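You operate a simulated robot arm through the tools that you are given. There is no shell and no other tool. Be economical: measure what you need, move in short steps, check, and stop when the job is done.

The job below is to be done with a simulated two-armed robot. You get a single attempt, and the scene is never put back.

JOB
Put two of the ringed orange sherds from the top of the grey table on the top of the wall bench. Put one of the ribbed orange sherds from the top of the wooden table on the space at the brown bar. Fetch the purple divider and set it on top of the white binder. Fetch the white foam pad and set it on the top of the orange-edged table. Pick up the purple sponge stick with one hand, pass it to the other hand and put it on the upper shelf of the blue rack. Take the beige rim sherd and leave it on the orange tile. The order is free.

Only the result counts: the job must be done as asked and must still hold three seconds after the hand-in. Knocking over, shifting, dropping, spilling or breaking anything else fails it.

ROBOT AND FRAMES
Two 6-joint arms with two-finger grippers on one trunk, on a base that drives. Base frame: it is fixed to the floor where the robot stands at the start and does not move with it; the origin is under the middle of the robot, x ahead of it, y to its left, z up; the surface under the hand at the start is at about z = 740. Readings come in mm, degrees, newtons and seconds.
The left shoulder is at the start at [60, 143, 875], the right one opposite. With the tool pointing down near the work surface each hand reaches from about 320 to 720 mm from the robot's upright axis, wherever it stands, measured 20 degrees to its own side. Places, roughly: beige rim sherd [750, 1000, 750]; orange tile (9x9x2 cm) [500, 4100, 700]; purple divider (2x27x16 cm) [-1100, 1800, 800]; purple sponge stick (5x5x13 cm) [700, 100, 800]; ribbed orange sherd [-1000, 1000, 750]; ringed orange sherd [500, 250, 750]; space at the brown bar (25x48 cm) [-1060, -280, 760]; top of the orange-edged table [1600, -1000, 700]; top of the wall bench [-1100, -1200, 800]; upper shelf of the blue rack [-1200, 3400, 1000]; white binder (30x24x5 cm) [700, 5500, 800]; white foam pad (17x17x6 cm) [4600, -4100, 800]. Payload 2.45 kg a hand.
Tool frame (each hand has its own): the origin (TCP) lies between the finger pads and is the grasp point; the fingertips stand 26 mm ahead of it; z points along the fingers, y is the line along which they close. The gripper opens to 96 mm. The gripper's body begins 69 mm behind the TCP.
Orientation is that of the tool frame in the base frame, as a unit quaternion [w, x, y, z]. With the fingers straight down and closing along the base's y, the tool's x points along the base's -x, its y along +y and its z along -z.

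CONTROLS
- The arms move only by the tool servo_tool. It takes "left_series", "right_series" or both (then of equal length, played together; a hand with none holds still); each is a list of rows, each an object of numbers (a shift or turn left out is 0, a gripper value left out holds the last): "wx", "wy", "wz": the turn, a rotation vector about the base's x, y, z in degrees; "tx", "ty", "tz": the shift along the base's x, y, z in mm; "hand": the opening, from 0 (shut) to 1 (fully open). In form: [{"wx": .., "wy": .., "wz": .., "tx": .., "ty": .., "tz": .., "hand": ..}, ...]. A call has 1 to 8 rows; each row is the pose to reach, as a shift and turn from the pose commanded when the call began. Rows are played at 5 a second. More than 50 mm and 8.6 degrees between two rows, or a gripper value outside its range, and nothing of the call is played. Where a pose cannot be reached the arm comes as near as it can. A force on the tool above 40 N (or 10 N above the force at the start of the call, whichever is more), or a blocked arm, ends the call early, and 0.2 s more pass. Each finger halts on what it meets, pressing with about 33 N; the grip force reading is that of the motor and also rises with nothing between the fingers. The clock runs only during rows and for 0.2 s after the last one: add rows that repeat a pose to give the fingers time. It gives the time, the measured TCP pose, the force on the tool (base axes), the opening and the grip force at its end, in the units of the frame above (readings bear some noise), with the torque about the TCP (base axes, N m) and any sound that the robot's microphone picked up, and new pictures: "pictures" is both (left out), scene, wrist or none (wrist: the cameras of the hands that moved).
- Cameras (640 x 400 px; columns grow to the right, rows downward): "scene" is now at [125.4, 28.5, 1471.3]; the picture's right is [0.42, -0.91, -0.00], its down [-0.75, -0.35, -0.56] and it looks along [0.51, 0.23, -0.83] (base axes); focal length 296 px, centre (320, 200). "left" rides on the left gripper at [82, -3, -98] in its tool frame; the picture's right is [0.04, 1.00, 0.00], its down [-0.73, 0.03, -0.68] and it looks along [-0.68, 0.03, 0.73] (tool axes); focal length 256 px, centre (320, 200). "right" rides on the right gripper at [82, 3, -98] in its tool frame; the picture's right is [-0.04, 1.00, 0.00], its down [-0.73, -0.03, -0.68] and it looks along [-0.68, -0.03, 0.73] (tool axes); focal length 256 px, centre (320, 200). There is no depth. A picture from a camera that has moved, and an enlarged one, comes with that camera's place and axes in the base frame and with its lens.
- slide_trunk(by): slides the trunk up (or, below 0, down) by that many mm; the arms and the scene camera ride with it, the base frame stays. It gives what a move gives, with no picture.
- roll_base(legs): drives the robot by 1 to 6 legs, each [ahead, turn to the left] in mm and degrees, along the robot's own axes; the way and the turn of a leg run together, so that a leg with both is an arc; at most 1500 mm and 180 degrees a leg. The arms and the cameras ride along, it lands a little off, and it stops where it bumps. It gives what a move gives, and a new picture of the scene camera.
- head_to(pan, tilt): turns the head with the scene camera to pan (to the left, within 86 degrees either way) and tilt (down, from -29 to 69), counted from straight ahead of the robot. It gives what a move gives, and a new picture of the scene camera.
- zoom(camera, box): a new picture of the part [left, top, right, bottom] of that camera's present view, enlarged. No time passes.
- hand_in(): hands the job in; it is judged then, once.

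Work in short steps. Places have to be worked out from the pictures, the camera data and where the tool is seen: move nearer, look again, correct. Check each grasp and each placing, and mend what went wrong. You have 217 turns and 260 pictures in all, those below and enlarged ones among them. Open the grippers and draw the arms clear of the work before you hand the job in, unless the task says otherwise; then end with one line.

The tools are called after "Call:" as name(argument=value, ...) on one line, values as JSON. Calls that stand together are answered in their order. servo_tool: Moves the arms, as the interface text tells. Its arguments: {"type":"object","properties":{"left_series":{"type":"array"},"right_series":{"type":"array"},"pictures":{"type":"string","enum":["both","scene","wrist","none"]}},"required":[]} The other tools are called the same way: slide_trunk (by) slides the trunk up or down; roll_base (legs) drives the base; head_to (pan, tilt) turns the head that bears the scene camera; zoom (camera, box) takes an enlarged picture of a part of a camera's view; hand_in () hands the job in.

At the start:

```text
time_s: 0.0
left_position: [408.4, 416.7, 1027.6]
left_tcp_rot: [0.0, 0.0, 1.0, 0.001]
left_ft_force: [1.0, -1.0, -0.3]
left_ft_torque: [-0.02, 0.01, -0.03]
left_finger_gap: 96.0
left_finger_force: 0.1
right_position: [436.6, -42.4, 1004.5]
right_tcp_rot: [0.0, 0.0, 1.0, 0.0]
right_ft_force: [0.8, 0.4, 0.5]
right_ft_torque: [-0.02, -0.02, 0.0]
right_finger_gap: 95.8
right_finger_force: 0.0
trunk travel left (down, up): [-500.0, 90.0]
robot x, y, heading: [-0.2, -0.7, 0.1]
head pan, tilt: [24.7, 55.8]
```

scene: 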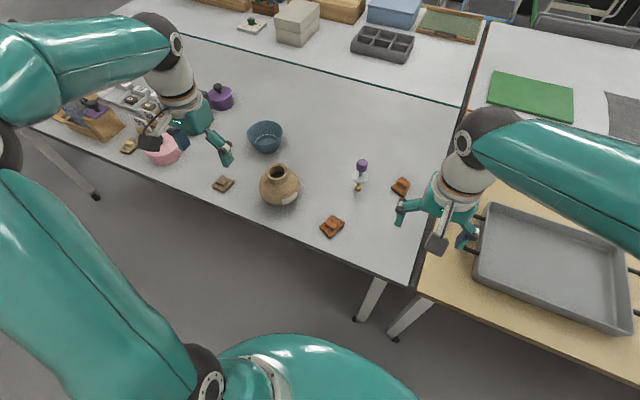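
right: 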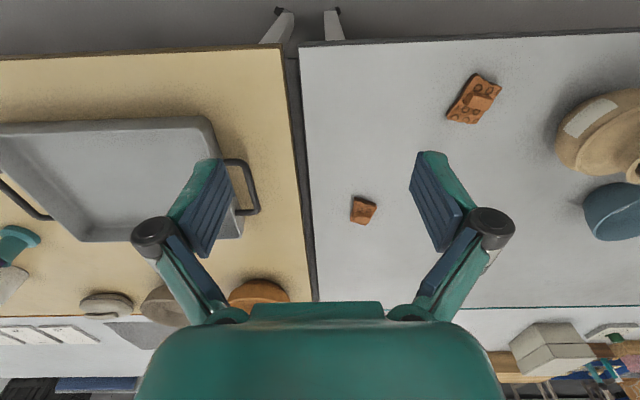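
left: 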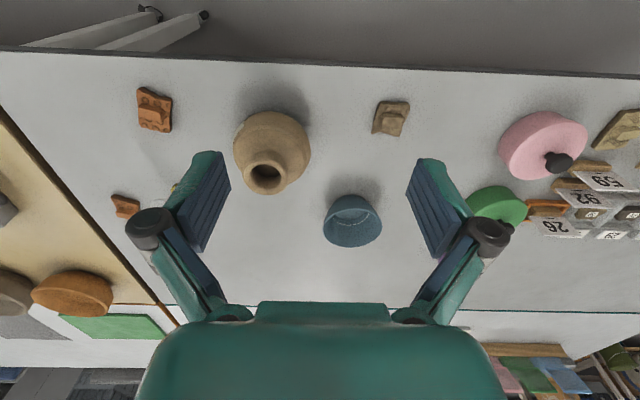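

I'll first look closely at the grey table to tell the sherds and the sponge stick apart.

Call:
zoom(camera="scene", box=[200, 120, 440, 270])

Call:
zoom(camera="right", box=[300, 50, 540, 200])

Call:
head_to(pan=0, tilt=35)

```text
2.67 times, centred on (320, 195) of scene
camera zoom: at [125.4, 28.5, 1471.3], right [0.42, -0.91, 0.0], down [-0.75, -0.35, -0.56], along [0.51, 0.23, -0.83], focal length 790 px, centre (320, 213)
```

zoom: 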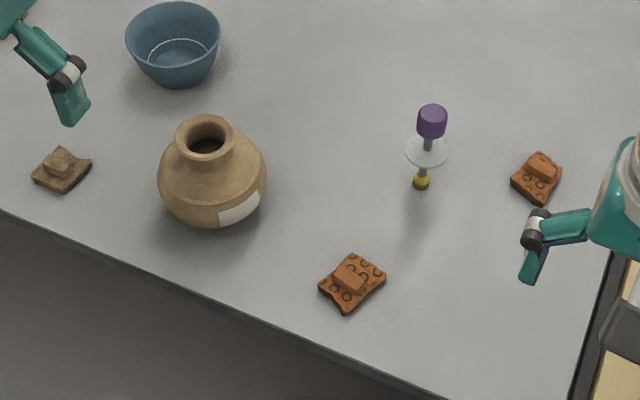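

```text
2.67 times, centred on (420, 125) of right
camera zoom: at [356.1, -39.5, 1102.1], right [0.04, 1.0, 0.0], down [0.73, -0.03, 0.68], along [0.68, -0.03, -0.73], focal length 683 px, centre (53, 400)
```

zoom: 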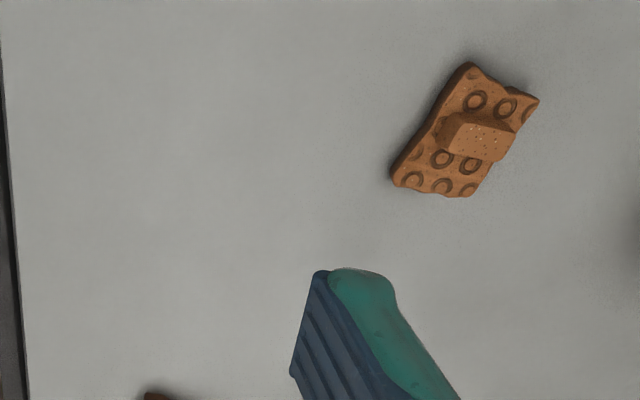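

```text
time_s: 0.9
left_position: [408.8, 417.2, 1027.7]
left_tcp_rot: [0.0, 0.0, 1.0, -0.001]
left_ft_force: [-0.6, -0.7, 0.5]
left_ft_torque: [0.01, -0.01, 0.0]
left_finger_gap: 96.1
left_finger_force: 0.0
right_position: [437.8, -42.3, 1005.4]
right_tcp_rot: [0.0, 0.0, 1.0, 0.0]
right_ft_force: [-0.3, -0.7, -0.1]
right_ft_torque: [0.01, -0.01, 0.01]
right_finger_gap: 95.7
right_finger_force: 0.0
trunk travel left (down, up): [-500.0, 90.0]
robot x, y, heading: [-0.3, -1.4, -0.1]
head pan, tilt: [0.0, 35.0]
camera scene: at [148.8, -1.2, 1500.4], right [0.0, -1.0, 0.0], down [-0.57, 0.0, -0.82], along [0.82, 0.0, -0.57], focal length 296 px, centre (320, 200)
```

scene: 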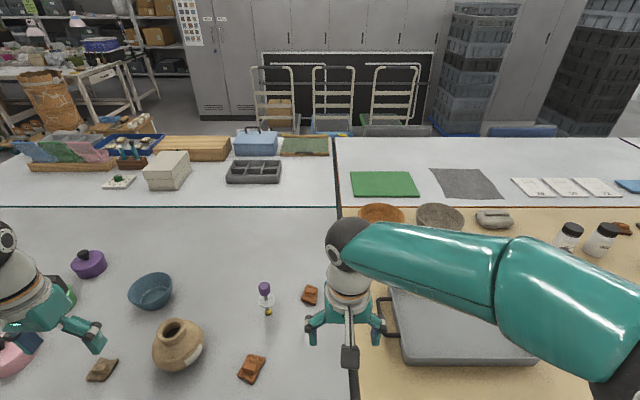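

Both grey-table orange sherds look ringed (about [498,163] and [712,30]). I bring the left hand over the nearer one to see its orientation.

Call:
servo_tool(left_series=[{"tx": 15, "ty": -42, "tz": -10}, {"tx": 30, "ty": -84, "tz": -20}, {"tx": 45, "ty": -126, "tz": -35}, {"tx": 60, "ty": -168, "tz": -55}, {"tx": 75, "ty": -210, "tz": -75}, {"tx": 90, "ty": -252, "tz": -95}, {"tx": 90, "ty": -252, "tz": -120}], pictures="wrist")

```text
time_s: 2.5
left_position: [498.7, 165.0, 908.3]
left_tcp_rot: [0.0, -0.001, 1.0, 0.001]
left_ft_force: [-0.8, 0.2, 0.4]
left_ft_torque: [-0.01, -0.01, -0.03]
left_finger_gap: 95.9
left_finger_force: 0.0
right_position: [436.0, -42.2, 1005.4]
right_tcp_rot: [0.001, 0.001, 1.0, 0.0]
right_ft_force: [-0.6, 1.1, -0.8]
right_ft_torque: [-0.02, 0.01, 0.0]
right_finger_gap: 95.7
right_finger_force: 0.0
trunk travel left (down, up): [-500.0, 90.0]
robot x, y, heading: [-0.3, -4.3, 0.0]
head pan, tilt: [0.0, 35.0]
camera left: at [417.6, 163.5, 1006.5], right [-0.04, 1.0, 0.0], down [0.73, 0.03, 0.68], along [0.68, 0.03, -0.73], focal length 256 px, centre (320, 200)
```

left: 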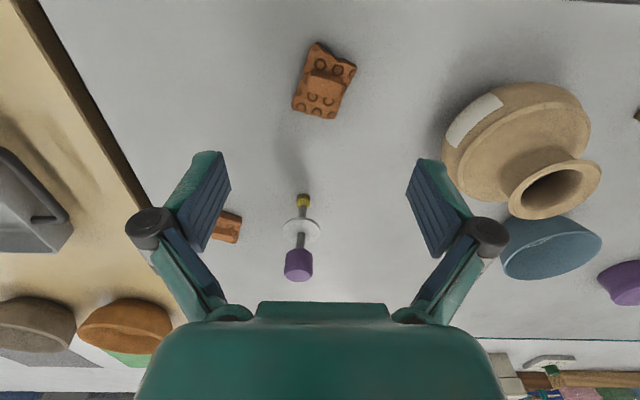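

Call:
zoom(camera="left", box=[264, 30, 376, 100])

Call:
zoom(camera="left", box=[200, 170, 360, 290])

```text
5.71 times, centred on (320, 65) of left
camera zoom: at [417.6, 163.5, 1006.5], right [-0.04, 1.0, 0.0], down [0.73, 0.03, 0.68], along [0.68, 0.03, -0.73], focal length 1463 px, centre (320, 971)
```

zoom: 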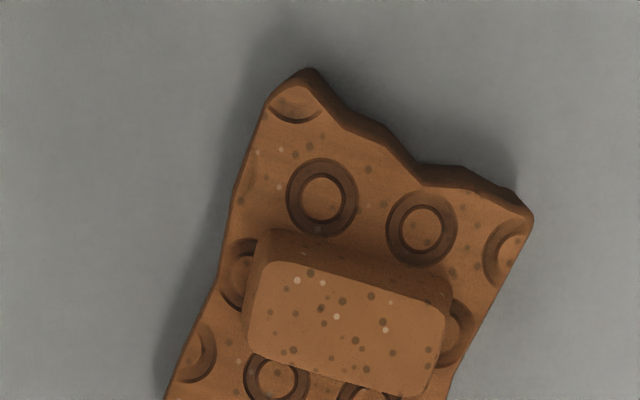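

```text
3.33 times, centred on (280, 230) of left
camera zoom: at [417.6, 163.5, 1006.5], right [-0.04, 1.0, 0.0], down [0.73, 0.03, 0.68], along [0.68, 0.03, -0.73], focal length 853 px, centre (453, 100)
```

zoom: 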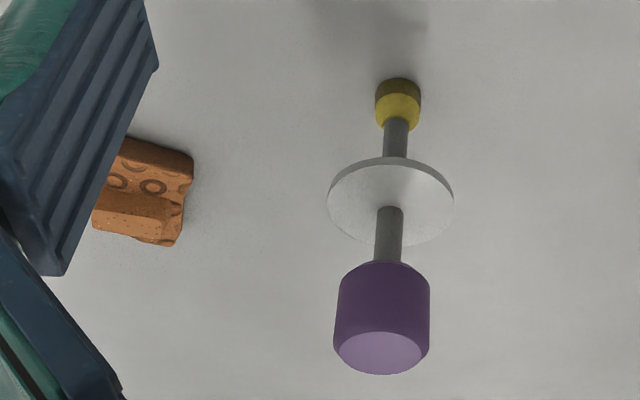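

The knob's centre is near [501,171], long axis about 10° off y, top at z≈767. I turn the left hand -10° and go down to just above the plate.

Call:
servo_tool(left_series=[{"tx": 1, "ty": 3, "tz": -35, "wz": -5}, {"tx": 2, "ty": 6, "tz": -75, "wz": -10}, {"tx": 2, "ty": 6, "tz": -100, "wz": -10}, {"tx": 2, "ty": 6, "tz": -115, "wz": -10}], pictures="wrist")

```text
time_s: 3.5
left_position: [499.5, 170.8, 792.0]
left_tcp_rot: [0.0, 0.087, 0.996, 0.0]
left_ft_force: [0.5, 0.1, -0.8]
left_ft_torque: [0.0, 0.01, 0.0]
left_finger_gap: 95.6
left_finger_force: 0.1
right_position: [436.6, -42.3, 1004.3]
right_tcp_rot: [0.0, 0.0, 1.0, 0.0]
right_ft_force: [0.2, 0.3, 0.7]
right_ft_torque: [-0.01, 0.0, 0.04]
right_finger_gap: 96.3
right_finger_force: 0.1
trunk travel left (down, up): [-500.0, 90.0]
robot x, y, heading: [-1.0, -0.0, 0.1]
head pan, tilt: [0.0, 35.0]
camera left: at [419.6, 183.7, 891.8], right [0.13, 0.99, 0.0], down [0.73, -0.1, 0.68], along [0.67, -0.09, -0.73], focal length 256 px, centre (320, 200)
```

left: 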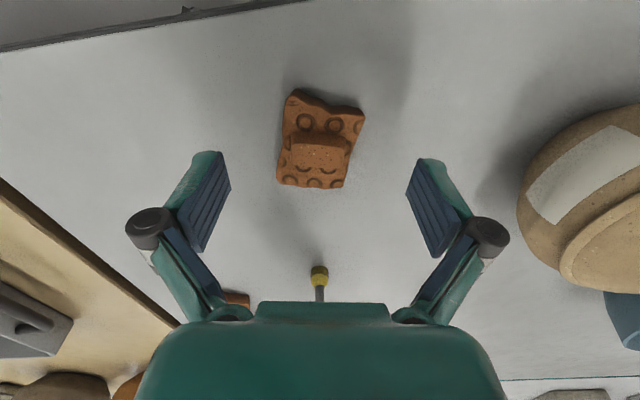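

The knob is aligned between the fingers; I lower the last 12 mm and close.

Call:
servo_tool(left_series=[{"tx": -3, "tz": -8}, {"tx": -3, "tz": -13}, {"tx": -3, "tz": -13, "hand": 0}, {"tx": -3, "tz": -13, "hand": 0}, {"tx": -3, "tz": -13, "hand": 0}, {"tx": -3, "tz": -13, "hand": 0}], pictures="wrist")

```text
time_s: 4.9
left_position: [497.4, 169.6, 780.5]
left_tcp_rot: [0.0, 0.087, 0.996, 0.0]
left_ft_force: [0.1, -0.7, 0.4]
left_ft_torque: [-0.02, -0.01, -0.01]
left_finger_gap: 31.1
left_finger_force: 32.8
right_position: [436.1, -42.7, 1005.9]
right_tcp_rot: [0.0, 0.0, 1.0, 0.0]
right_ft_force: [1.0, 0.0, -0.3]
right_ft_torque: [0.0, -0.02, 0.02]
right_finger_gap: 95.9
right_finger_force: 0.1
trunk travel left (down, up): [-500.0, 90.0]
robot x, y, heading: [-0.1, -3.9, -0.1]
head pan, tilt: [0.0, 35.0]
camera left: at [417.0, 183.1, 879.6], right [0.13, 0.99, 0.0], down [0.73, -0.1, 0.68], along [0.67, -0.09, -0.73], focal length 256 px, centre (320, 200)
```

left: 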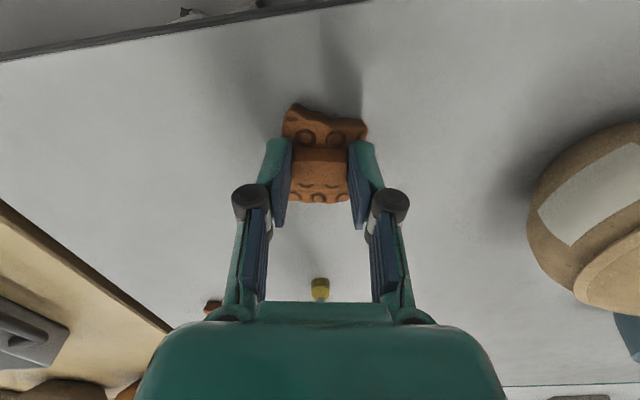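

Grip holds at 31 mm. I lift it and swing the left hand away to the left, while bringing the right hand over the second sherd at about [712,30].

Call:
servo_tool(left_series=[{"tz": 40}, {"tz": 90}, {"tz": 140}, {"tz": 190}, {"tz": 230, "ty": 25}, {"tz": 240, "ty": 70}, {"tz": 240, "ty": 118}, {"tz": 240, "ty": 165}], right_series=[{"tx": 0, "tz": 0}, {"tx": 45, "ty": 10}, {"tx": 90, "ty": 20}, {"tx": 135, "ty": 30, "tz": -15}, {"tx": 180, "ty": 45, "tz": -30}, {"tx": 215, "ty": 55, "tz": -60}, {"tx": 240, "ty": 64, "tz": -90}, {"tx": 258, "ty": 70, "tz": -110}], pictures="both")

```text
time_s: 6.7
left_position: [499.3, 336.9, 1020.0]
left_tcp_rot: [-0.001, 0.087, 0.996, -0.001]
left_ft_force: [-0.3, -0.3, -1.0]
left_ft_torque: [-0.05, -0.02, 0.0]
left_finger_gap: 31.0
left_finger_force: 33.4
right_position: [640.4, 12.0, 897.9]
right_tcp_rot: [-0.001, -0.001, 1.0, 0.0]
right_ft_force: [-0.4, -0.4, 0.6]
right_ft_torque: [0.0, 0.02, -0.01]
right_finger_gap: 96.2
right_finger_force: 0.0
right hand out of reach, approached as far as the arm can: row 6, 7, 8
trunk travel left (down, up): [-500.0, 90.0]
robot x, y, heading: [-3.5, 0.2, -0.0]
head pan, tilt: [0.0, 35.0]
camera scene: at [150.1, -0.6, 1500.3], right [0.0, -1.0, 0.0], down [-0.57, 0.0, -0.82], along [0.82, 0.0, -0.57], focal length 296 px, centre (320, 200)
camera right: at [560.1, 15.7, 995.9], right [0.04, 1.0, 0.0], down [0.73, -0.03, 0.68], along [0.68, -0.03, -0.74], focal length 256 px, centre (320, 200)
camera left: at [418.7, 348.9, 1119.0], right [0.13, 0.99, 0.0], down [0.73, -0.1, 0.68], along [0.67, -0.09, -0.73], focal length 256 px, centre (320, 200)
```

scene: 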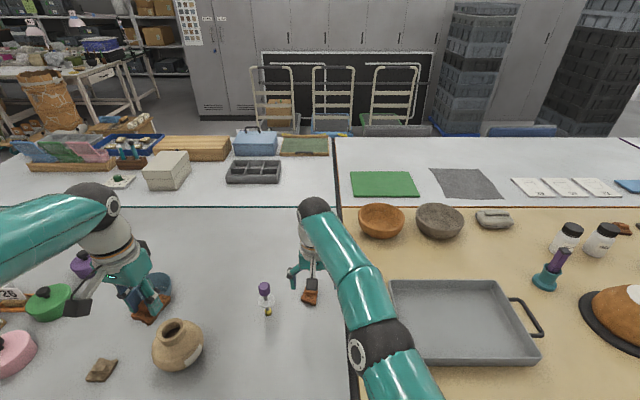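
right: 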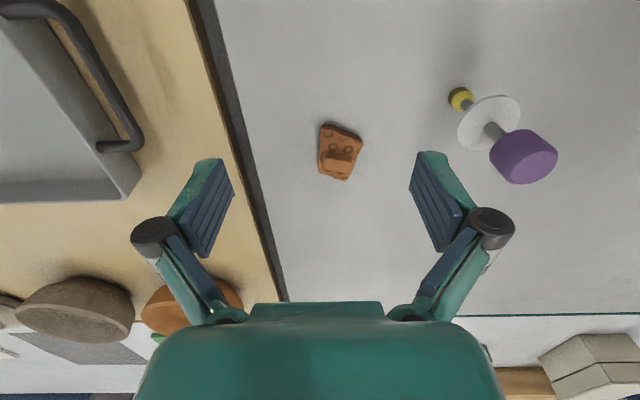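
left: 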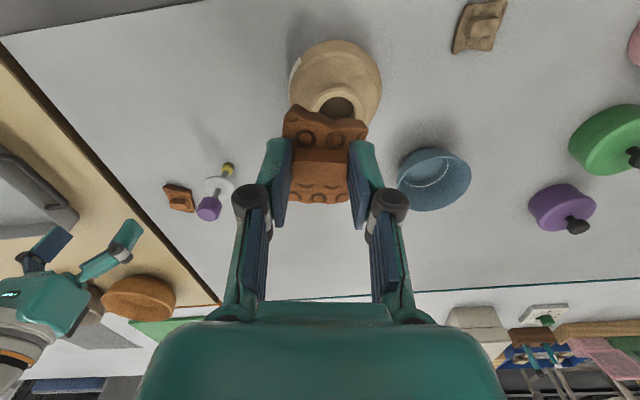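

B's knob is near [709,30], just beyond reach from here. I roll 70 mm ahead (the table edge is still about 80+ mm beyond the base).

Call:
roll_base(legs=[[70, 0]])

Call:
zoom(camera="right", box=[270, 60, 430, 160])

```text
time_s: 7.7
left_position: [569.9, 335.4, 1019.2]
left_tcp_rot: [-0.001, 0.088, 0.996, 0.001]
left_ft_force: [0.3, 0.6, -0.7]
left_ft_torque: [0.0, 0.06, 0.02]
left_finger_gap: 31.1
left_finger_force: 33.4
right_position: [712.8, 13.0, 897.3]
right_tcp_rot: [-0.002, 0.0, 1.0, 0.0]
right_ft_force: [-0.3, -0.1, 0.5]
right_ft_torque: [0.05, 0.05, 0.02]
right_finger_gap: 96.0
right_finger_force: 0.0
trunk travel left (down, up): [-500.0, 90.0]
robot x, y, heading: [75.0, -0.4, -0.1]
head pan, tilt: [0.0, 35.0]
camera scene: at [222.4, -1.2, 1500.1], right [0.0, -1.0, 0.0], down [-0.58, 0.0, -0.82], along [0.82, 0.0, -0.58], focal length 296 px, centre (320, 200)
```

scene: 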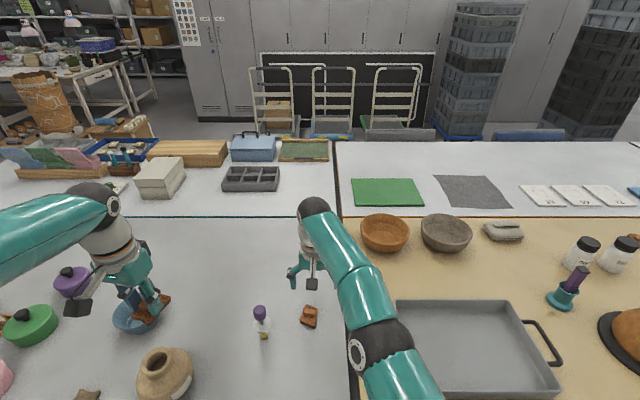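

```text
4.00 times, centred on (350, 110) of right
camera zoom: at [631.8, 15.5, 995.4], right [0.04, 1.0, 0.0], down [0.74, -0.03, 0.68], along [0.68, -0.03, -0.74], focal length 1024 px, centre (200, 560)
```

zoom: 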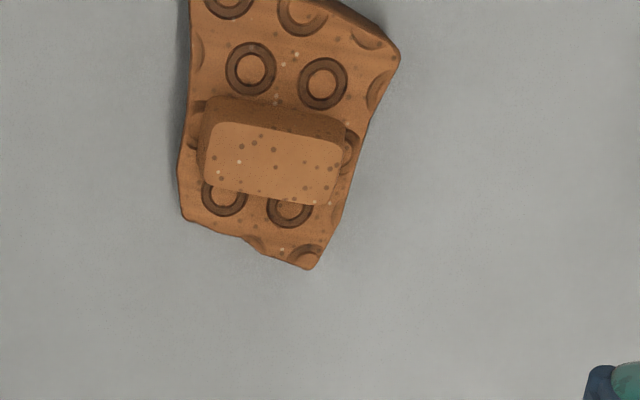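

B's knob is now at about [722,28], turned -11°. I turn and lower partway, checking the commanded pose after the earlier clamp.

Call:
servo_tool(right_series=[{"tx": 3, "ty": 5, "tz": -20, "wz": -5.5}, {"tx": 9, "ty": 15, "tz": -50, "wz": -11}, {"tx": 9, "ty": 15, "tz": -80, "wz": -11}], pictures="wrist")

```text
time_s: 8.5
left_position: [571.2, 334.2, 1021.3]
left_tcp_rot: [0.001, 0.087, 0.996, -0.001]
left_ft_force: [0.0, -0.3, -1.2]
left_ft_torque: [0.03, 0.02, 0.01]
left_finger_gap: 30.9
left_finger_force: 32.8
right_position: [712.5, 25.5, 817.4]
right_tcp_rot: [-0.001, 0.097, 0.995, -0.001]
right_ft_force: [-0.5, 0.6, 1.1]
right_ft_torque: [-0.03, 0.01, -0.01]
right_finger_gap: 96.1
right_finger_force: 0.0
right hand out of reach, approached as far as the arm can: row 2, 3
trunk travel left (down, up): [-500.0, 90.0]
robot x, y, heading: [66.0, -4.2, -0.2]
head pan, tilt: [0.0, 35.0]
camera right: at [634.2, 43.8, 916.1], right [0.23, 0.97, 0.0], down [0.71, -0.17, 0.68], along [0.66, -0.16, -0.73], focal length 256 px, centre (320, 200)
```

right: 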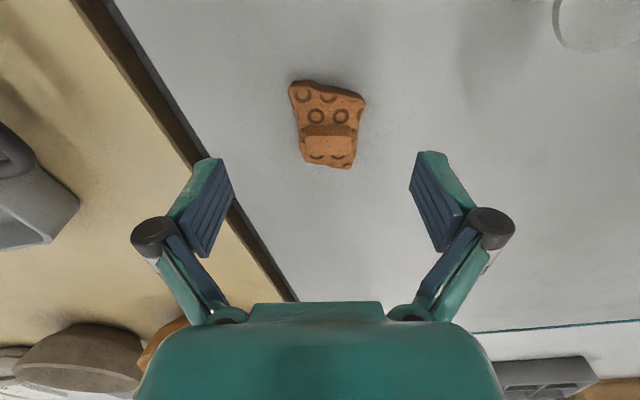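

Still ~8 mm short in x. I roll 30 mm further.

Call:
roll_base(legs=[[30, 0]])

Call:
servo_tool(right_series=[{"tx": -12}, {"tx": -20}, {"tx": -20}], pictures="wrist")

```text
time_s: 9.3
left_position: [601.6, 334.9, 1018.3]
left_tcp_rot: [-0.001, 0.087, 0.996, 0.001]
left_ft_force: [1.5, -0.6, -0.2]
left_ft_torque: [0.01, 0.04, -0.03]
left_finger_gap: 31.1
left_finger_force: 33.2
right_position: [743.7, 25.0, 817.3]
right_tcp_rot: [-0.001, 0.096, 0.995, 0.0]
right_ft_force: [-0.3, -0.4, -0.7]
right_ft_torque: [-0.02, 0.04, -0.04]
right_finger_gap: 95.9
right_finger_force: 0.1
trunk travel left (down, up): [-500.0, 90.0]
robot x, y, heading: [98.8, -1.6, -0.1]
head pan, tilt: [0.0, 35.0]
camera scene: at [253.1, -1.2, 1500.0], right [0.0, -1.0, 0.0], down [-0.58, 0.0, -0.82], along [0.82, 0.0, -0.58], focal length 296 px, centre (320, 200)
```

scene: 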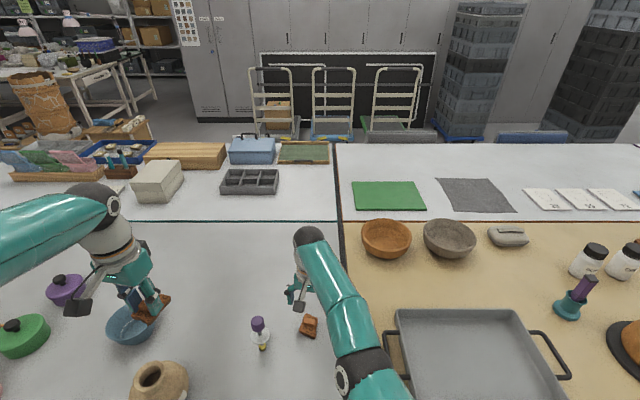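

```text
time_s: 10.2
left_position: [597.8, 334.6, 1019.8]
left_tcp_rot: [0.0, 0.088, 0.996, 0.0]
left_ft_force: [-0.6, 0.1, -1.1]
left_ft_torque: [-0.01, 0.0, 0.03]
left_finger_gap: 31.1
left_finger_force: 32.7
right_position: [738.2, 30.8, 820.4]
right_tcp_rot: [-0.001, 0.096, 0.995, -0.001]
right_ft_force: [-0.3, 0.9, 0.2]
right_ft_torque: [0.0, 0.01, -0.01]
right_finger_gap: 96.0
right_finger_force: 0.0
right hand out of reach, approached as far as the arm can: row 1, 2, 3
trunk travel left (down, up): [-500.0, 90.0]
robot x, y, heading: [99.5, 1.0, 0.0]
head pan, tilt: [0.0, 35.0]
camera right: at [660.4, 49.0, 917.4], right [0.23, 0.97, 0.0], down [0.72, -0.17, 0.68], along [0.66, -0.16, -0.74], focal length 256 px, centre (320, 200)
```

right: 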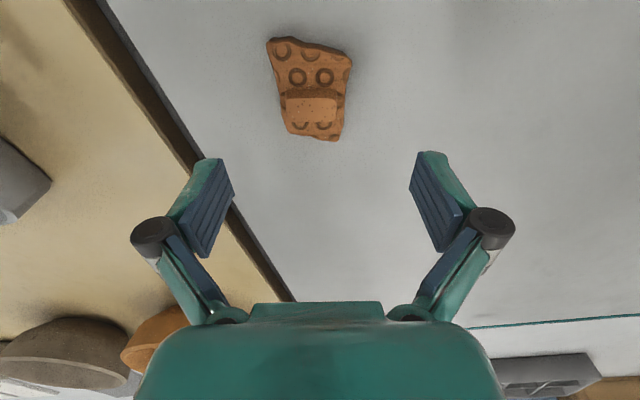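

The commanded pose is evidently ahead of the real one (about x≈785, y≈43). I pull it back to the knob at [722,30] and check.

Call:
servo_tool(right_series=[{"tx": -35, "ty": -6}, {"tx": -63, "ty": -13}, {"tx": -63, "ty": -13}], pictures="wrist")

```text
time_s: 10.9
left_position: [599.9, 335.5, 1021.4]
left_tcp_rot: [0.0, 0.087, 0.996, 0.0]
left_ft_force: [0.2, 0.5, -1.2]
left_ft_torque: [0.01, -0.02, 0.0]
left_finger_gap: 31.2
left_finger_force: 33.1
right_position: [737.0, 35.6, 821.2]
right_tcp_rot: [-0.001, 0.097, 0.995, 0.0]
right_ft_force: [-0.1, 0.1, -0.7]
right_ft_torque: [0.0, 0.01, 0.02]
right_finger_gap: 96.3
right_finger_force: 0.0
right hand out of reach, approached as far as the arm can: row 1, 2, 3
trunk travel left (down, up): [-500.0, 90.0]
robot x, y, heading: [99.8, 2.3, 0.2]
head pan, tilt: [0.0, 35.0]
camera right: at [658.3, 53.7, 918.5], right [0.23, 0.97, 0.0], down [0.72, -0.17, 0.68], along [0.66, -0.16, -0.74], focal length 256 px, centre (320, 200)
```

right: 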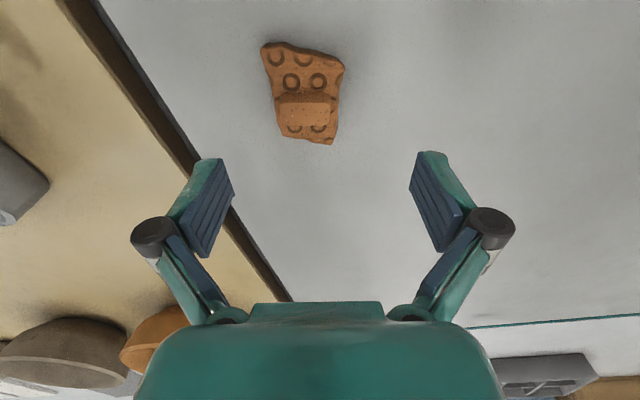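

The hand hardly moved, so the command is still out ahead. I pull back another 60 mm to see where it becomes real.

Call:
servo_tool(right_series=[{"tx": -40}, {"tx": -60}, {"tx": -60}], pictures="none")

```text
time_s: 11.8
left_position: [599.9, 335.1, 1021.5]
left_tcp_rot: [0.001, 0.088, 0.996, 0.0]
left_ft_force: [-0.1, -0.3, -0.3]
left_ft_torque: [0.0, 0.0, 0.0]
left_finger_gap: 31.0
left_finger_force: 32.8
right_position: [730.4, 51.8, 820.7]
right_tcp_rot: [-0.002, 0.096, 0.995, -0.001]
right_ft_force: [0.2, 0.0, -1.1]
right_ft_torque: [-0.01, 0.0, 0.03]
right_finger_gap: 96.0
right_finger_force: 0.1
right hand out of reach, approached as far as the arm can: row 1, 2, 3
trunk travel left (down, up): [-500.0, 90.0]
robot x, y, heading: [100.4, -0.8, 0.0]
head pan, tilt: [0.0, 35.0]
```

Now it seems near the boundary at [730,52]. I shift by (-10,-22) to the knob.

Call:
servo_tool(right_series=[{"tx": -8, "ty": -12}, {"tx": -10, "ty": -22}, {"tx": -10, "ty": -22}], pictures="wrist")

```text
time_s: 12.6
left_position: [598.9, 335.5, 1020.6]
left_tcp_rot: [0.0, 0.087, 0.996, 0.0]
left_ft_force: [0.2, 0.7, -1.1]
left_ft_torque: [0.01, -0.02, -0.02]
left_finger_gap: 31.1
left_finger_force: 33.2
right_position: [734.6, 39.3, 822.7]
right_tcp_rot: [-0.001, 0.096, 0.995, -0.001]
right_ft_force: [0.1, -0.5, 0.0]
right_ft_torque: [0.01, 0.0, -0.01]
right_finger_gap: 96.3
right_finger_force: 0.1
right hand out of reach, approached as far as the arm can: row 1, 2, 3
trunk travel left (down, up): [-500.0, 90.0]
robot x, y, heading: [99.5, 0.8, -0.3]
head pan, tilt: [0.0, 35.0]
camera right: at [656.9, 57.0, 920.4], right [0.23, 0.97, 0.0], down [0.72, -0.17, 0.68], along [0.66, -0.16, -0.74], focal length 256 px, centre (320, 200)
```

right: 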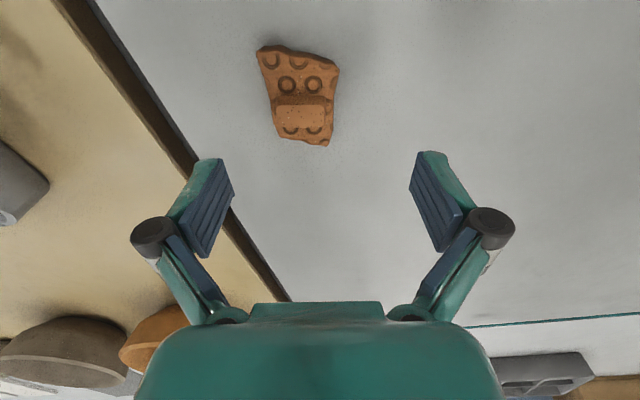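

The projection pattern suggests the command sits near [912,95]. I pull it back in stages and watch (the area toward the robot is free).

Call:
servo_tool(right_series=[{"tx": -45, "ty": -15}, {"tx": -90, "ty": -30}, {"tx": -120, "ty": -41}], pictures="none")

```text
time_s: 13.3
left_position: [600.0, 335.5, 1021.8]
left_tcp_rot: [0.0, 0.088, 0.996, 0.001]
left_ft_force: [-0.3, 0.5, -1.6]
left_ft_torque: [0.02, -0.01, 0.0]
left_finger_gap: 31.0
left_finger_force: 33.0
right_position: [734.5, 39.0, 822.4]
right_tcp_rot: [-0.001, 0.096, 0.995, -0.001]
right_ft_force: [0.1, 0.2, -0.1]
right_ft_torque: [0.01, -0.02, 0.01]
right_finger_gap: 96.1
right_finger_force: 0.0
right hand out of reach, approached as far as the arm can: row 1, 2, 3
trunk travel left (down, up): [-500.0, 90.0]
robot x, y, heading: [99.7, 1.0, 0.1]
head pan, tilt: [0.0, 35.0]
```

Direction unchanged, so it's on the predicted radial line; I pull back the remaining 70 mm.

Call:
servo_tool(right_series=[{"tx": -40, "ty": -14}, {"tx": -70, "ty": -24}, {"tx": -70, "ty": -24}], pictures="wrist")

```text
time_s: 14.2
left_position: [599.6, 335.0, 1020.9]
left_tcp_rot: [0.0, 0.087, 0.996, 0.0]
left_ft_force: [0.1, 0.6, -0.7]
left_ft_torque: [0.01, 0.01, -0.03]
left_finger_gap: 31.1
left_finger_force: 33.9
right_position: [734.8, 39.4, 821.7]
right_tcp_rot: [-0.001, 0.095, 0.995, -0.001]
right_ft_force: [-0.3, -0.3, 0.2]
right_ft_torque: [0.0, -0.02, -0.04]
right_finger_gap: 96.0
right_finger_force: 0.1
right hand out of reach, approached as far as the arm can: row 1, 2, 3
trunk travel left (down, up): [-500.0, 90.0]
robot x, y, heading: [96.9, 0.8, 0.1]
head pan, tilt: [0.0, 35.0]
camera right: at [656.8, 57.3, 920.3], right [0.23, 0.97, 0.0], down [0.72, -0.17, 0.68], along [0.66, -0.16, -0.74], focal length 256 px, centre (320, 200)
```

right: 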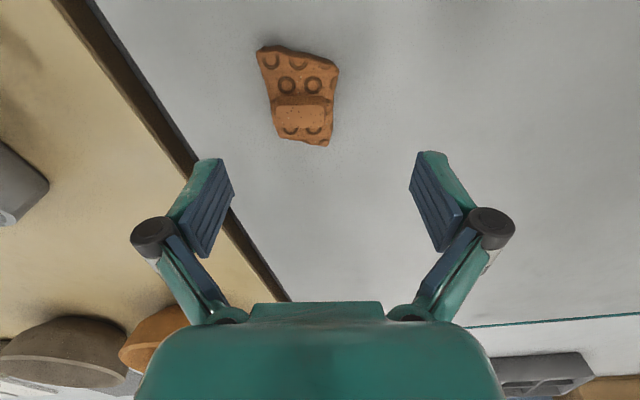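

The arm appears locked fully stretched (a singular pose), where a pure inward pull does nothing. I try lifting together with pulling back and sideways.

Call:
servo_tool(right_series=[{"tx": -10, "tz": 40}, {"tx": -20, "tz": 80}, {"tx": -40, "tz": 120}, {"tx": -60, "tz": 130, "ty": -20}, {"tx": -60, "tz": 130, "ty": -60}, {"tx": -60, "tz": 130, "ty": -60}], pictures="none")

```text
time_s: 15.6
left_position: [599.5, 336.7, 1020.5]
left_tcp_rot: [0.0, 0.087, 0.996, 0.0]
left_ft_force: [0.2, 0.0, -0.3]
left_ft_torque: [0.01, 0.01, -0.01]
left_finger_gap: 30.9
left_finger_force: 33.0
right_position: [718.5, 32.7, 951.1]
right_tcp_rot: [-0.002, 0.095, 0.996, -0.001]
right_ft_force: [0.0, -0.3, 0.5]
right_ft_torque: [-0.01, -0.02, -0.02]
right_finger_gap: 96.0
right_finger_force: 0.1
right hand out of reach, approached as far as the arm can: row 1, 2, 3, 4, 5, 6
trunk travel left (down, up): [-500.0, 90.0]
robot x, y, heading: [99.5, -2.5, 0.1]
head pan, tilt: [0.0, 35.0]
```

The motion fits a stretched-arm lock. I give a long inward command with many rows so the solver can bend the elbow out of it (free air at z 950).

Call:
servo_tool(right_series=[{"tx": -45, "ty": -15}, {"tx": -90, "ty": -35}, {"tx": -135, "ty": -60}, {"tx": -180, "ty": -80}, {"tx": -220, "ty": -100}, {"tx": -220, "ty": -100}, {"tx": -220, "ty": -100}, {"tx": -220, "ty": -100}], pictures="none")

```text
refused: row 3 steps farther than a row can; nothing moved
```

Call:
servo_tool(right_series=[{"tx": -45, "ty": -15}, {"tx": -90, "ty": -30}, {"tx": -135, "ty": -45}, {"tx": -180, "ty": -60}, {"tx": -220, "ty": -75}, {"tx": -220, "ty": -75}, {"tx": -220, "ty": -75}, {"tx": -220, "ty": -75}], pictures="none")

```text
time_s: 17.4
left_position: [598.3, 335.1, 1020.5]
left_tcp_rot: [0.0, 0.087, 0.996, 0.001]
left_ft_force: [-0.4, -0.3, -0.9]
left_ft_torque: [-0.01, 0.02, 0.0]
left_finger_gap: 31.0
left_finger_force: 33.8
right_position: [714.8, 34.8, 958.1]
right_tcp_rot: [-0.001, 0.096, 0.995, 0.0]
right_ft_force: [0.1, -0.8, -0.8]
right_ft_torque: [-0.03, 0.01, -0.01]
right_finger_gap: 95.9
right_finger_force: 0.0
right hand out of reach, approached as far as the arm can: row 1, 2, 3, 4, 5, 6, 7, 8
trunk travel left (down, up): [-500.0, 90.0]
robot x, y, heading: [97.7, -0.1, 0.1]
head pan, tilt: [0.0, 35.0]
```

Still locked. A tool tilt couples into the elbow joint even when straight, so I tilt +16° about y while pulling inward.

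Call:
servo_tool(right_series=[{"wy": 8}, {"wy": 16}, {"wy": 16, "tx": -40, "ty": -12}, {"wy": 16, "tx": -80, "ty": -25}, {"wy": 16, "tx": -120, "ty": -38}, {"wy": 16, "tx": -120, "ty": -38}], pictures="none")

```text
time_s: 18.8
left_position: [599.5, 335.6, 1021.7]
left_tcp_rot: [0.0, 0.087, 0.996, -0.001]
left_ft_force: [-0.3, -0.3, -0.1]
left_ft_torque: [-0.01, 0.02, 0.0]
left_finger_gap: 31.2
left_finger_force: 33.1
right_position: [669.8, 14.8, 949.3]
right_tcp_rot: [-0.14, 0.094, 0.986, -0.013]
right_ft_force: [-1.1, 0.1, -0.7]
right_ft_torque: [0.02, 0.0, 0.01]
right_finger_gap: 95.9
right_finger_force: 0.1
right hand out of reach, approached as far as the arm can: row 1, 2, 3, 4, 5, 6
trunk travel left (down, up): [-500.0, 90.0]
robot x, y, heading: [102.0, -0.5, 0.1]
head pan, tilt: [0.0, 35.0]
```

The hand came back 45 mm. I continue pulling in and undo the tilt at the end.

Call:
servo_tool(right_series=[{"tx": -40, "ty": -10}, {"tx": -80, "ty": -20}, {"tx": -80, "ty": -20, "wy": -8}, {"tx": -80, "ty": -20, "wy": -16}, {"tx": -80, "ty": -20, "wy": -16}], pictures="none")

```text
time_s: 19.9
left_position: [599.5, 335.6, 1022.3]
left_tcp_rot: [0.0, 0.087, 0.996, 0.001]
left_ft_force: [0.1, 0.5, -1.5]
left_ft_torque: [0.01, 0.03, -0.01]
left_finger_gap: 31.3
left_finger_force: 33.1
right_position: [675.1, 21.2, 996.3]
right_tcp_rot: [-0.075, 0.096, 0.992, -0.015]
right_ft_force: [-0.6, 0.1, 0.2]
right_ft_torque: [-0.01, -0.03, 0.03]
right_finger_gap: 96.1
right_finger_force: 0.1
right hand out of reach, approached as far as the arm can: row 1, 2, 3, 4, 5
trunk travel left (down, up): [-500.0, 90.0]
robot x, y, heading: [97.8, 1.5, 0.1]
head pan, tilt: [0.0, 35.0]
```

Still odd. I test a big sideways move toward the hand's own side, which leads well inside its reach.

Call:
servo_tool(right_series=[{"ty": -45}, {"ty": -90}, {"ty": -135}, {"ty": -180}, {"ty": -180}, {"ty": -180}], pictures="scene")

```text
time_s: 21.4
left_position: [600.5, 335.2, 1021.5]
left_tcp_rot: [0.0, 0.088, 0.996, 0.0]
left_ft_force: [0.4, -0.1, -0.1]
left_ft_torque: [0.02, -0.02, 0.0]
left_finger_gap: 31.2
left_finger_force: 33.1
right_position: [718.1, -153.7, 992.1]
right_tcp_rot: [-0.076, 0.095, 0.992, -0.015]
right_ft_force: [-0.5, -0.5, -0.4]
right_ft_torque: [0.02, -0.01, 0.01]
right_finger_gap: 95.7
right_finger_force: 0.1
right hand out of reach, approached as far as the arm can: row 1, 2, 3, 4, 5, 6
trunk travel left (down, up): [-500.0, 90.0]
robot x, y, heading: [99.8, 1.7, 0.2]
head pan, tilt: [0.0, 35.0]
camera scene: at [249.8, -1.5, 1500.4], right [0.0, -1.0, 0.0], down [-0.57, 0.0, -0.82], along [0.82, 0.0, -0.57], focal length 296 px, centre (320, 200)
```

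scene: 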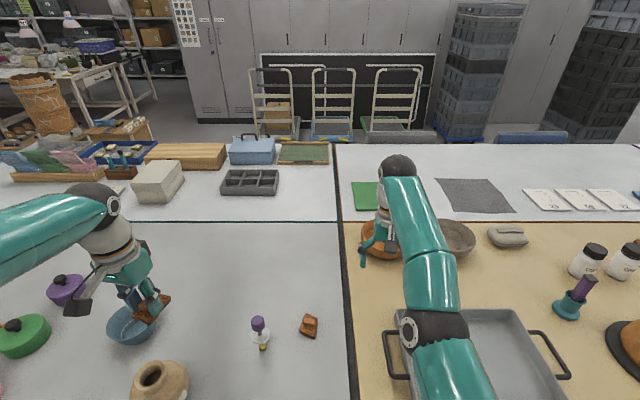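

The arm slides only on its outer sphere. I apply a large +wy tilt together with a long inward pull in free air, to bend the elbow properly.

Call:
servo_tool(right_series=[{"wy": 8, "tx": -30}, {"wy": 16, "tx": -60}, {"wy": 24, "tx": -95}, {"wy": 32, "tx": -130}, {"wy": 40, "tx": -165}, {"wy": 48, "tx": -205}, {"wy": 48, "tx": -250}, {"wy": 48, "tx": -250}], pictures="none")

```text
time_s: 23.1
left_position: [600.2, 335.6, 1020.5]
left_tcp_rot: [-0.001, 0.087, 0.996, 0.0]
left_ft_force: [0.4, -0.1, -0.9]
left_ft_torque: [0.01, 0.02, 0.0]
left_finger_gap: 31.1
left_finger_force: 33.1
right_position: [468.4, -152.9, 993.5]
right_tcp_rot: [-0.473, 0.081, 0.876, -0.052]
right_ft_force: [0.5, 0.5, -0.4]
right_ft_torque: [0.01, 0.02, -0.04]
right_finger_gap: 95.8
right_finger_force: 0.0
right hand out of reach, approached as far as the arm can: row 4, 5, 6
trunk travel left (down, up): [-500.0, 90.0]
robot x, y, heading: [101.0, 0.7, -0.2]
head pan, tilt: [0.0, 35.0]
```

Unlocked: the hand is at x 468 as commanded. Now I undo the 57° tilt.

Call:
servo_tool(right_series=[{"wy": -8.2}, {"wy": -16.4}, {"wy": -24.6}, {"wy": -32.8}, {"wy": -41}, {"wy": -49.2}, {"wy": -57}, {"wy": -57}], pictures="none")

```text
time_s: 24.9
left_position: [599.2, 335.8, 1021.5]
left_tcp_rot: [0.0, 0.087, 0.996, 0.0]
left_ft_force: [0.0, -0.1, -0.6]
left_ft_torque: [0.0, 0.0, -0.02]
left_finger_gap: 31.7
left_finger_force: 33.3
right_position: [469.7, -153.7, 992.4]
right_tcp_rot: [0.003, 0.096, 0.995, -0.008]
right_ft_force: [-1.3, 0.0, 0.3]
right_ft_torque: [0.04, 0.03, 0.02]
right_finger_gap: 96.0
right_finger_force: 0.0
trunk travel left (down, up): [-500.0, 90.0]
robot x, y, heading: [99.4, -2.8, -0.1]
head pan, tilt: [0.0, 35.0]
```

Recovered. To have ample reach for B I turn the base 20° left, which brings the right shoulder forward.

Call:
roll_base(legs=[[0, 20]])

```text
time_s: 26.6
left_position: [450.7, 486.0, 1021.4]
left_tcp_rot: [0.001, -0.088, 0.996, 0.0]
left_ft_force: [0.1, 0.1, -0.6]
left_ft_torque: [-0.02, -0.01, 0.04]
left_finger_gap: 31.1
left_finger_force: 33.0
right_position: [495.2, -17.5, 994.4]
right_tcp_rot: [0.004, -0.079, 0.997, -0.006]
right_ft_force: [0.5, 0.0, 0.4]
right_ft_torque: [0.03, -0.01, 0.04]
right_finger_gap: 96.1
right_finger_force: 0.0
trunk travel left (down, up): [-500.0, 90.0]
robot x, y, heading: [100.8, -16.6, 19.8]
head pan, tilt: [0.0, 35.0]
camera scene: at [242.6, 35.0, 1500.5], right [0.34, -0.94, 0.0], down [-0.54, -0.2, -0.82], along [0.77, 0.28, -0.57], focal length 296 px, centre (320, 200)
```

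scene: 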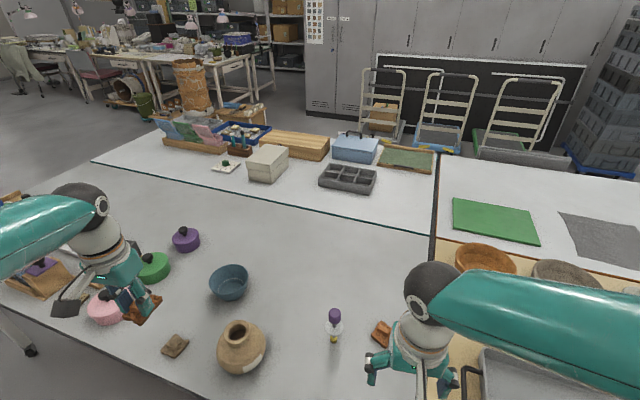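

Now I move the right hand to above B at [722,29], turned to -11°.

Call:
servo_tool(right_series=[{"tx": 40, "ty": 8, "tz": -25, "wz": -4}, {"tx": 80, "ty": 16, "tz": -50, "wz": -8}, {"tx": 120, "ty": 25, "tz": -75, "wz": -12}, {"tx": 160, "ty": 33, "tz": -100, "wz": -16}, {"tx": 200, "ty": 41, "tz": -125, "wz": -20}, {"tx": 227, "ty": 47, "tz": -160, "wz": -20}, {"tx": 227, "ty": 47, "tz": -170, "wz": -20}], pictures="wrist")

```text
time_s: 28.1
left_position: [450.1, 485.1, 1021.7]
left_tcp_rot: [0.0, -0.088, 0.996, -0.001]
left_ft_force: [-0.7, -0.5, -1.2]
left_ft_torque: [-0.01, -0.01, 0.01]
left_finger_gap: 31.1
left_finger_force: 33.1
right_position: [722.1, 28.7, 823.1]
right_tcp_rot: [0.002, 0.094, 0.996, -0.007]
right_ft_force: [-0.1, 0.7, 0.3]
right_ft_torque: [-0.03, -0.01, 0.03]
right_finger_gap: 95.9
right_finger_force: 0.0
trunk travel left (down, up): [-500.0, 90.0]
robot x, y, heading: [99.8, -14.1, 19.8]
head pan, tilt: [0.0, 35.0]
camera right: at [643.8, 48.9, 920.7], right [0.23, 0.97, -0.01], down [0.71, -0.16, 0.68], along [0.66, -0.17, -0.73], focal length 256 px, centre (320, 200)
```

right: 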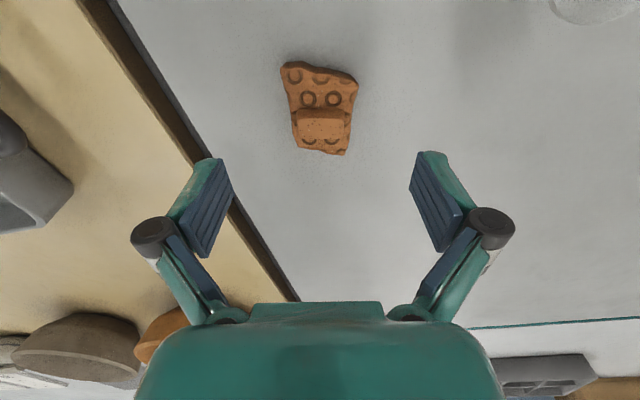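

Aligned within 3 mm. I go down to z≈780 and close.

Call:
servo_tool(right_series=[{"tx": -3, "tz": -30}, {"tx": -3, "tz": -42}, {"tx": -3, "tz": -42, "hand": 0}, {"tx": -3, "tz": -42, "hand": 0}, {"tx": -3, "tz": -42, "hand": 0}, {"tx": -3, "tz": -42, "hand": 0}], pictures="wrist")

```text
time_s: 29.6
left_position: [449.2, 485.8, 1021.4]
left_tcp_rot: [0.0, -0.087, 0.996, 0.0]
left_ft_force: [0.7, 0.0, 0.2]
left_ft_torque: [-0.03, 0.01, 0.02]
left_finger_gap: 31.2
left_finger_force: 33.4
right_position: [718.2, 28.4, 781.0]
right_tcp_rot: [0.004, 0.095, 0.995, -0.007]
right_ft_force: [-0.1, 0.6, -0.4]
right_ft_torque: [-0.01, -0.03, 0.02]
right_finger_gap: 31.1
right_finger_force: 32.9
trunk travel left (down, up): [-500.0, 90.0]
robot x, y, heading: [104.0, -14.3, 19.9]
head pan, tilt: [0.0, 35.0]
camera right: at [640.1, 48.6, 878.3], right [0.23, 0.97, -0.01], down [0.71, -0.16, 0.68], along [0.66, -0.17, -0.73], focal length 256 px, centre (320, 200)
```

right: 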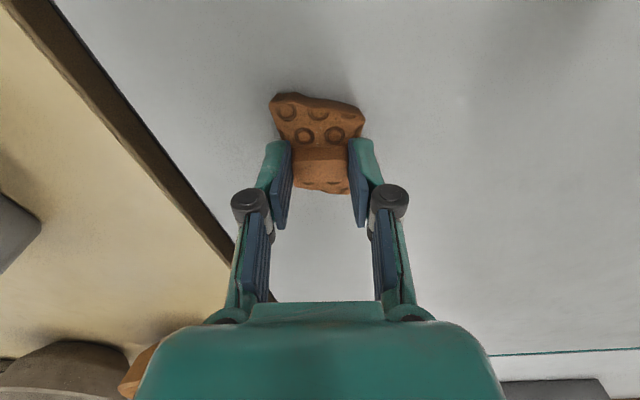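

Both sherds held. I lift the right, and draw both hands in close for the drive.

Call:
servo_tool(right_series=[{"tz": 45}, {"tz": 95}, {"tz": 140}, {"tx": -30, "tz": 180, "ty": -5}, {"tx": -70, "tz": 210, "ty": -15}, {"tx": -118, "tz": 220, "ty": -25}, {"tx": -166, "tz": 225, "ty": -35}, {"tx": -214, "tz": 230, "ty": -45}], left_series=[{}, {}, {}, {"ty": -30}, {"tx": -10, "ty": -60}, {"tx": -20, "ty": -90}, {"tx": -30, "ty": -120}, {"tx": -40, "ty": -150}], pictures="none")

Call:
head_to(pan=86, tilt=30)

Call:
head_to(pan=-86, tilt=30)

```text
refused: row 4 steps farther than a row can; nothing moved
```

```text
time_s: 31.1
left_position: [450.0, 485.9, 1021.0]
left_tcp_rot: [0.0, -0.089, 0.996, 0.0]
left_ft_force: [0.2, 0.5, -0.9]
left_ft_torque: [0.0, 0.02, 0.04]
left_finger_gap: 31.0
left_finger_force: 32.8
right_position: [720.1, 28.3, 781.8]
right_tcp_rot: [0.003, 0.095, 0.995, -0.008]
right_ft_force: [0.4, 0.4, 0.2]
right_ft_torque: [-0.01, 0.0, 0.01]
right_finger_gap: 30.9
right_finger_force: 33.2
trunk travel left (down, up): [-500.0, 90.0]
robot x, y, heading: [105.7, -11.9, 19.8]
head pan, tilt: [85.9, 30.0]
camera scene: at [135.1, 92.1, 1508.3], right [0.96, 0.27, 0.0], down [0.14, -0.48, -0.87], along [-0.24, 0.83, -0.5], focal length 296 px, centre (320, 200)
```

scene: 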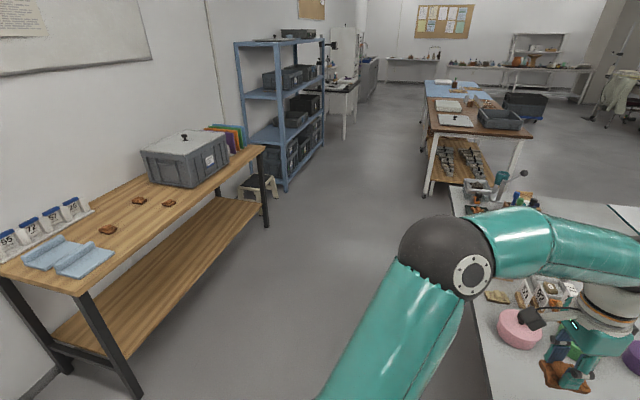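

```text
time_s: 33.8
left_position: [450.4, 484.2, 1020.9]
left_tcp_rot: [-0.001, -0.088, 0.996, 0.0]
left_ft_force: [-0.2, 0.8, -1.5]
left_ft_torque: [-0.03, -0.01, -0.01]
left_finger_gap: 31.0
left_finger_force: 32.9
right_position: [720.3, 29.5, 781.8]
right_tcp_rot: [0.002, 0.094, 0.996, -0.007]
right_ft_force: [-0.1, 1.1, -0.4]
right_ft_torque: [0.0, -0.02, -0.01]
right_finger_gap: 31.0
right_finger_force: 32.4
trunk travel left (down, up): [-500.0, 90.0]
robot x, y, heading: [100.2, -21.6, 20.1]
head pan, tilt: [-85.9, 30.0]
camera scene: at [196.3, -77.6, 1508.3], right [-0.91, -0.41, 0.0], down [-0.2, 0.46, -0.87], along [0.35, -0.79, -0.5], focal length 296 px, centre (320, 200)
```

scene: 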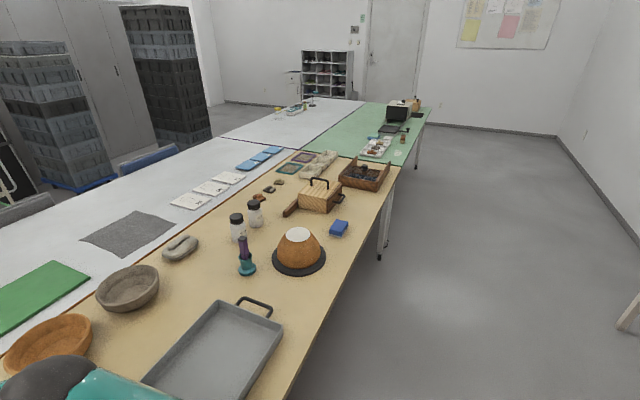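

Good overview of the room. I redo the lift with slightly smaller steps.

Call:
servo_tool(right_series=[{"tz": 45}, {"tz": 90}, {"tz": 135}, {"tx": -20, "tz": 178, "ty": -5}, {"tx": -60, "tz": 200, "ty": -15}, {"tx": -105, "tz": 210, "ty": -25}, {"tx": -150, "tz": 215, "ty": -35}, {"tx": -195, "tz": 220, "ty": -45}], left_series=[{}, {}, {}, {"ty": -30}, {"tx": -10, "ty": -60}, {"tx": -20, "ty": -90}, {"tx": -30, "ty": -120}, {"tx": -40, "ty": -150}], pictures="none")

Call:
head_to(pan=0, tilt=35)

```text
time_s: 35.5
left_position: [408.4, 334.4, 1023.4]
left_tcp_rot: [0.0, -0.088, 0.996, 0.001]
left_ft_force: [-0.9, -0.1, 0.3]
left_ft_torque: [0.0, 0.0, 0.0]
left_finger_gap: 31.0
left_finger_force: 33.3
right_position: [522.6, -17.2, 1002.5]
right_tcp_rot: [0.003, 0.095, 0.995, -0.007]
right_ft_force: [-0.4, -0.1, 0.2]
right_ft_torque: [0.01, 0.0, 0.01]
right_finger_gap: 31.1
right_finger_force: 32.7
trunk travel left (down, up): [-500.0, 90.0]
robot x, y, heading: [101.7, -11.9, 20.0]
head pan, tilt: [-85.9, 30.0]
```

```text
time_s: 37.1
left_position: [410.7, 335.6, 1022.0]
left_tcp_rot: [0.0, -0.088, 0.996, 0.0]
left_ft_force: [-0.4, -0.1, 0.5]
left_ft_torque: [-0.02, 0.02, 0.01]
left_finger_gap: 30.9
left_finger_force: 33.1
right_position: [524.7, -18.5, 1002.4]
right_tcp_rot: [0.003, 0.095, 0.995, -0.008]
right_ft_force: [0.3, 0.0, 0.0]
right_ft_torque: [0.02, 0.0, 0.03]
right_finger_gap: 31.0
right_finger_force: 33.3
trunk travel left (down, up): [-500.0, 90.0]
robot x, y, heading: [103.7, -11.0, 20.2]
head pan, tilt: [0.0, 35.0]
camera scene: at [242.0, 34.7, 1500.5], right [0.34, -0.94, 0.0], down [-0.54, -0.19, -0.82], along [0.77, 0.28, -0.57], focal length 296 px, centre (320, 200)
```

scene: 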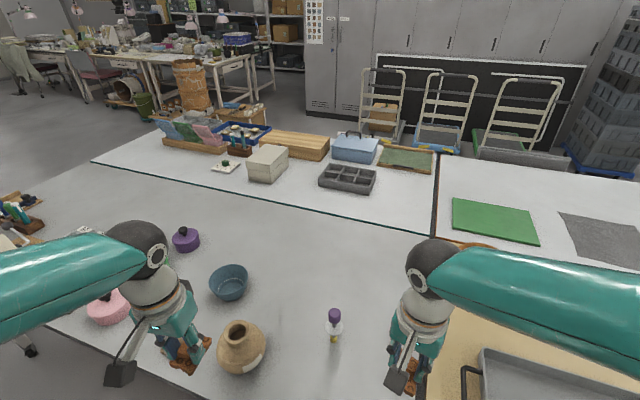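

Now I back off, turn to face −y and drive along the aisle toward the wall bench.

Call:
roll_base(legs=[[-150, 0], [0, -110], [1000, 0], [0, -90]])

```text
time_s: 42.3
left_position: [334.6, -348.5, 1023.3]
left_tcp_rot: [0.0, 0.611, 0.792, 0.001]
left_ft_force: [-0.3, -1.0, -1.2]
left_ft_torque: [0.07, -0.01, 0.02]
left_finger_gap: 31.0
left_finger_force: 33.2
right_position: [-7.2, -490.1, 1002.0]
right_tcp_rot: [-0.003, 0.744, 0.669, -0.007]
right_ft_force: [-0.7, 0.3, -1.3]
right_ft_torque: [0.03, -0.01, 0.01]
right_finger_gap: 31.1
right_finger_force: 33.4
trunk travel left (down, up): [-500.0, 90.0]
robot x, y, heading: [7.7, -43.1, -67.4]
head pan, tilt: [0.0, 35.0]
stopped in leg 2: the robot was blocked; the commanded pose is now the measured one
camera scene: at [64.2, -185.0, 1500.3], right [-0.92, -0.39, 0.0], down [-0.22, 0.53, -0.82], along [0.32, -0.75, -0.57], focal length 296 px, centre (320, 200)
```

scene: 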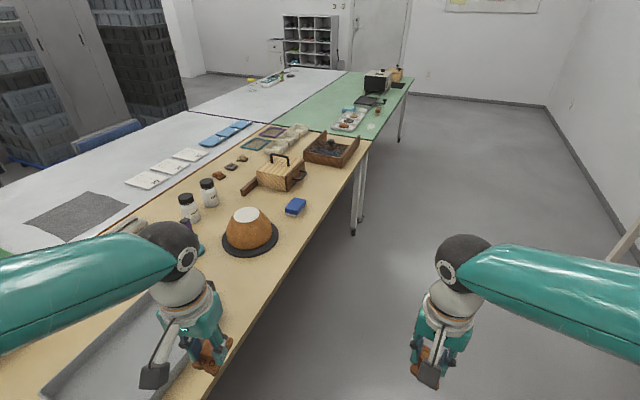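

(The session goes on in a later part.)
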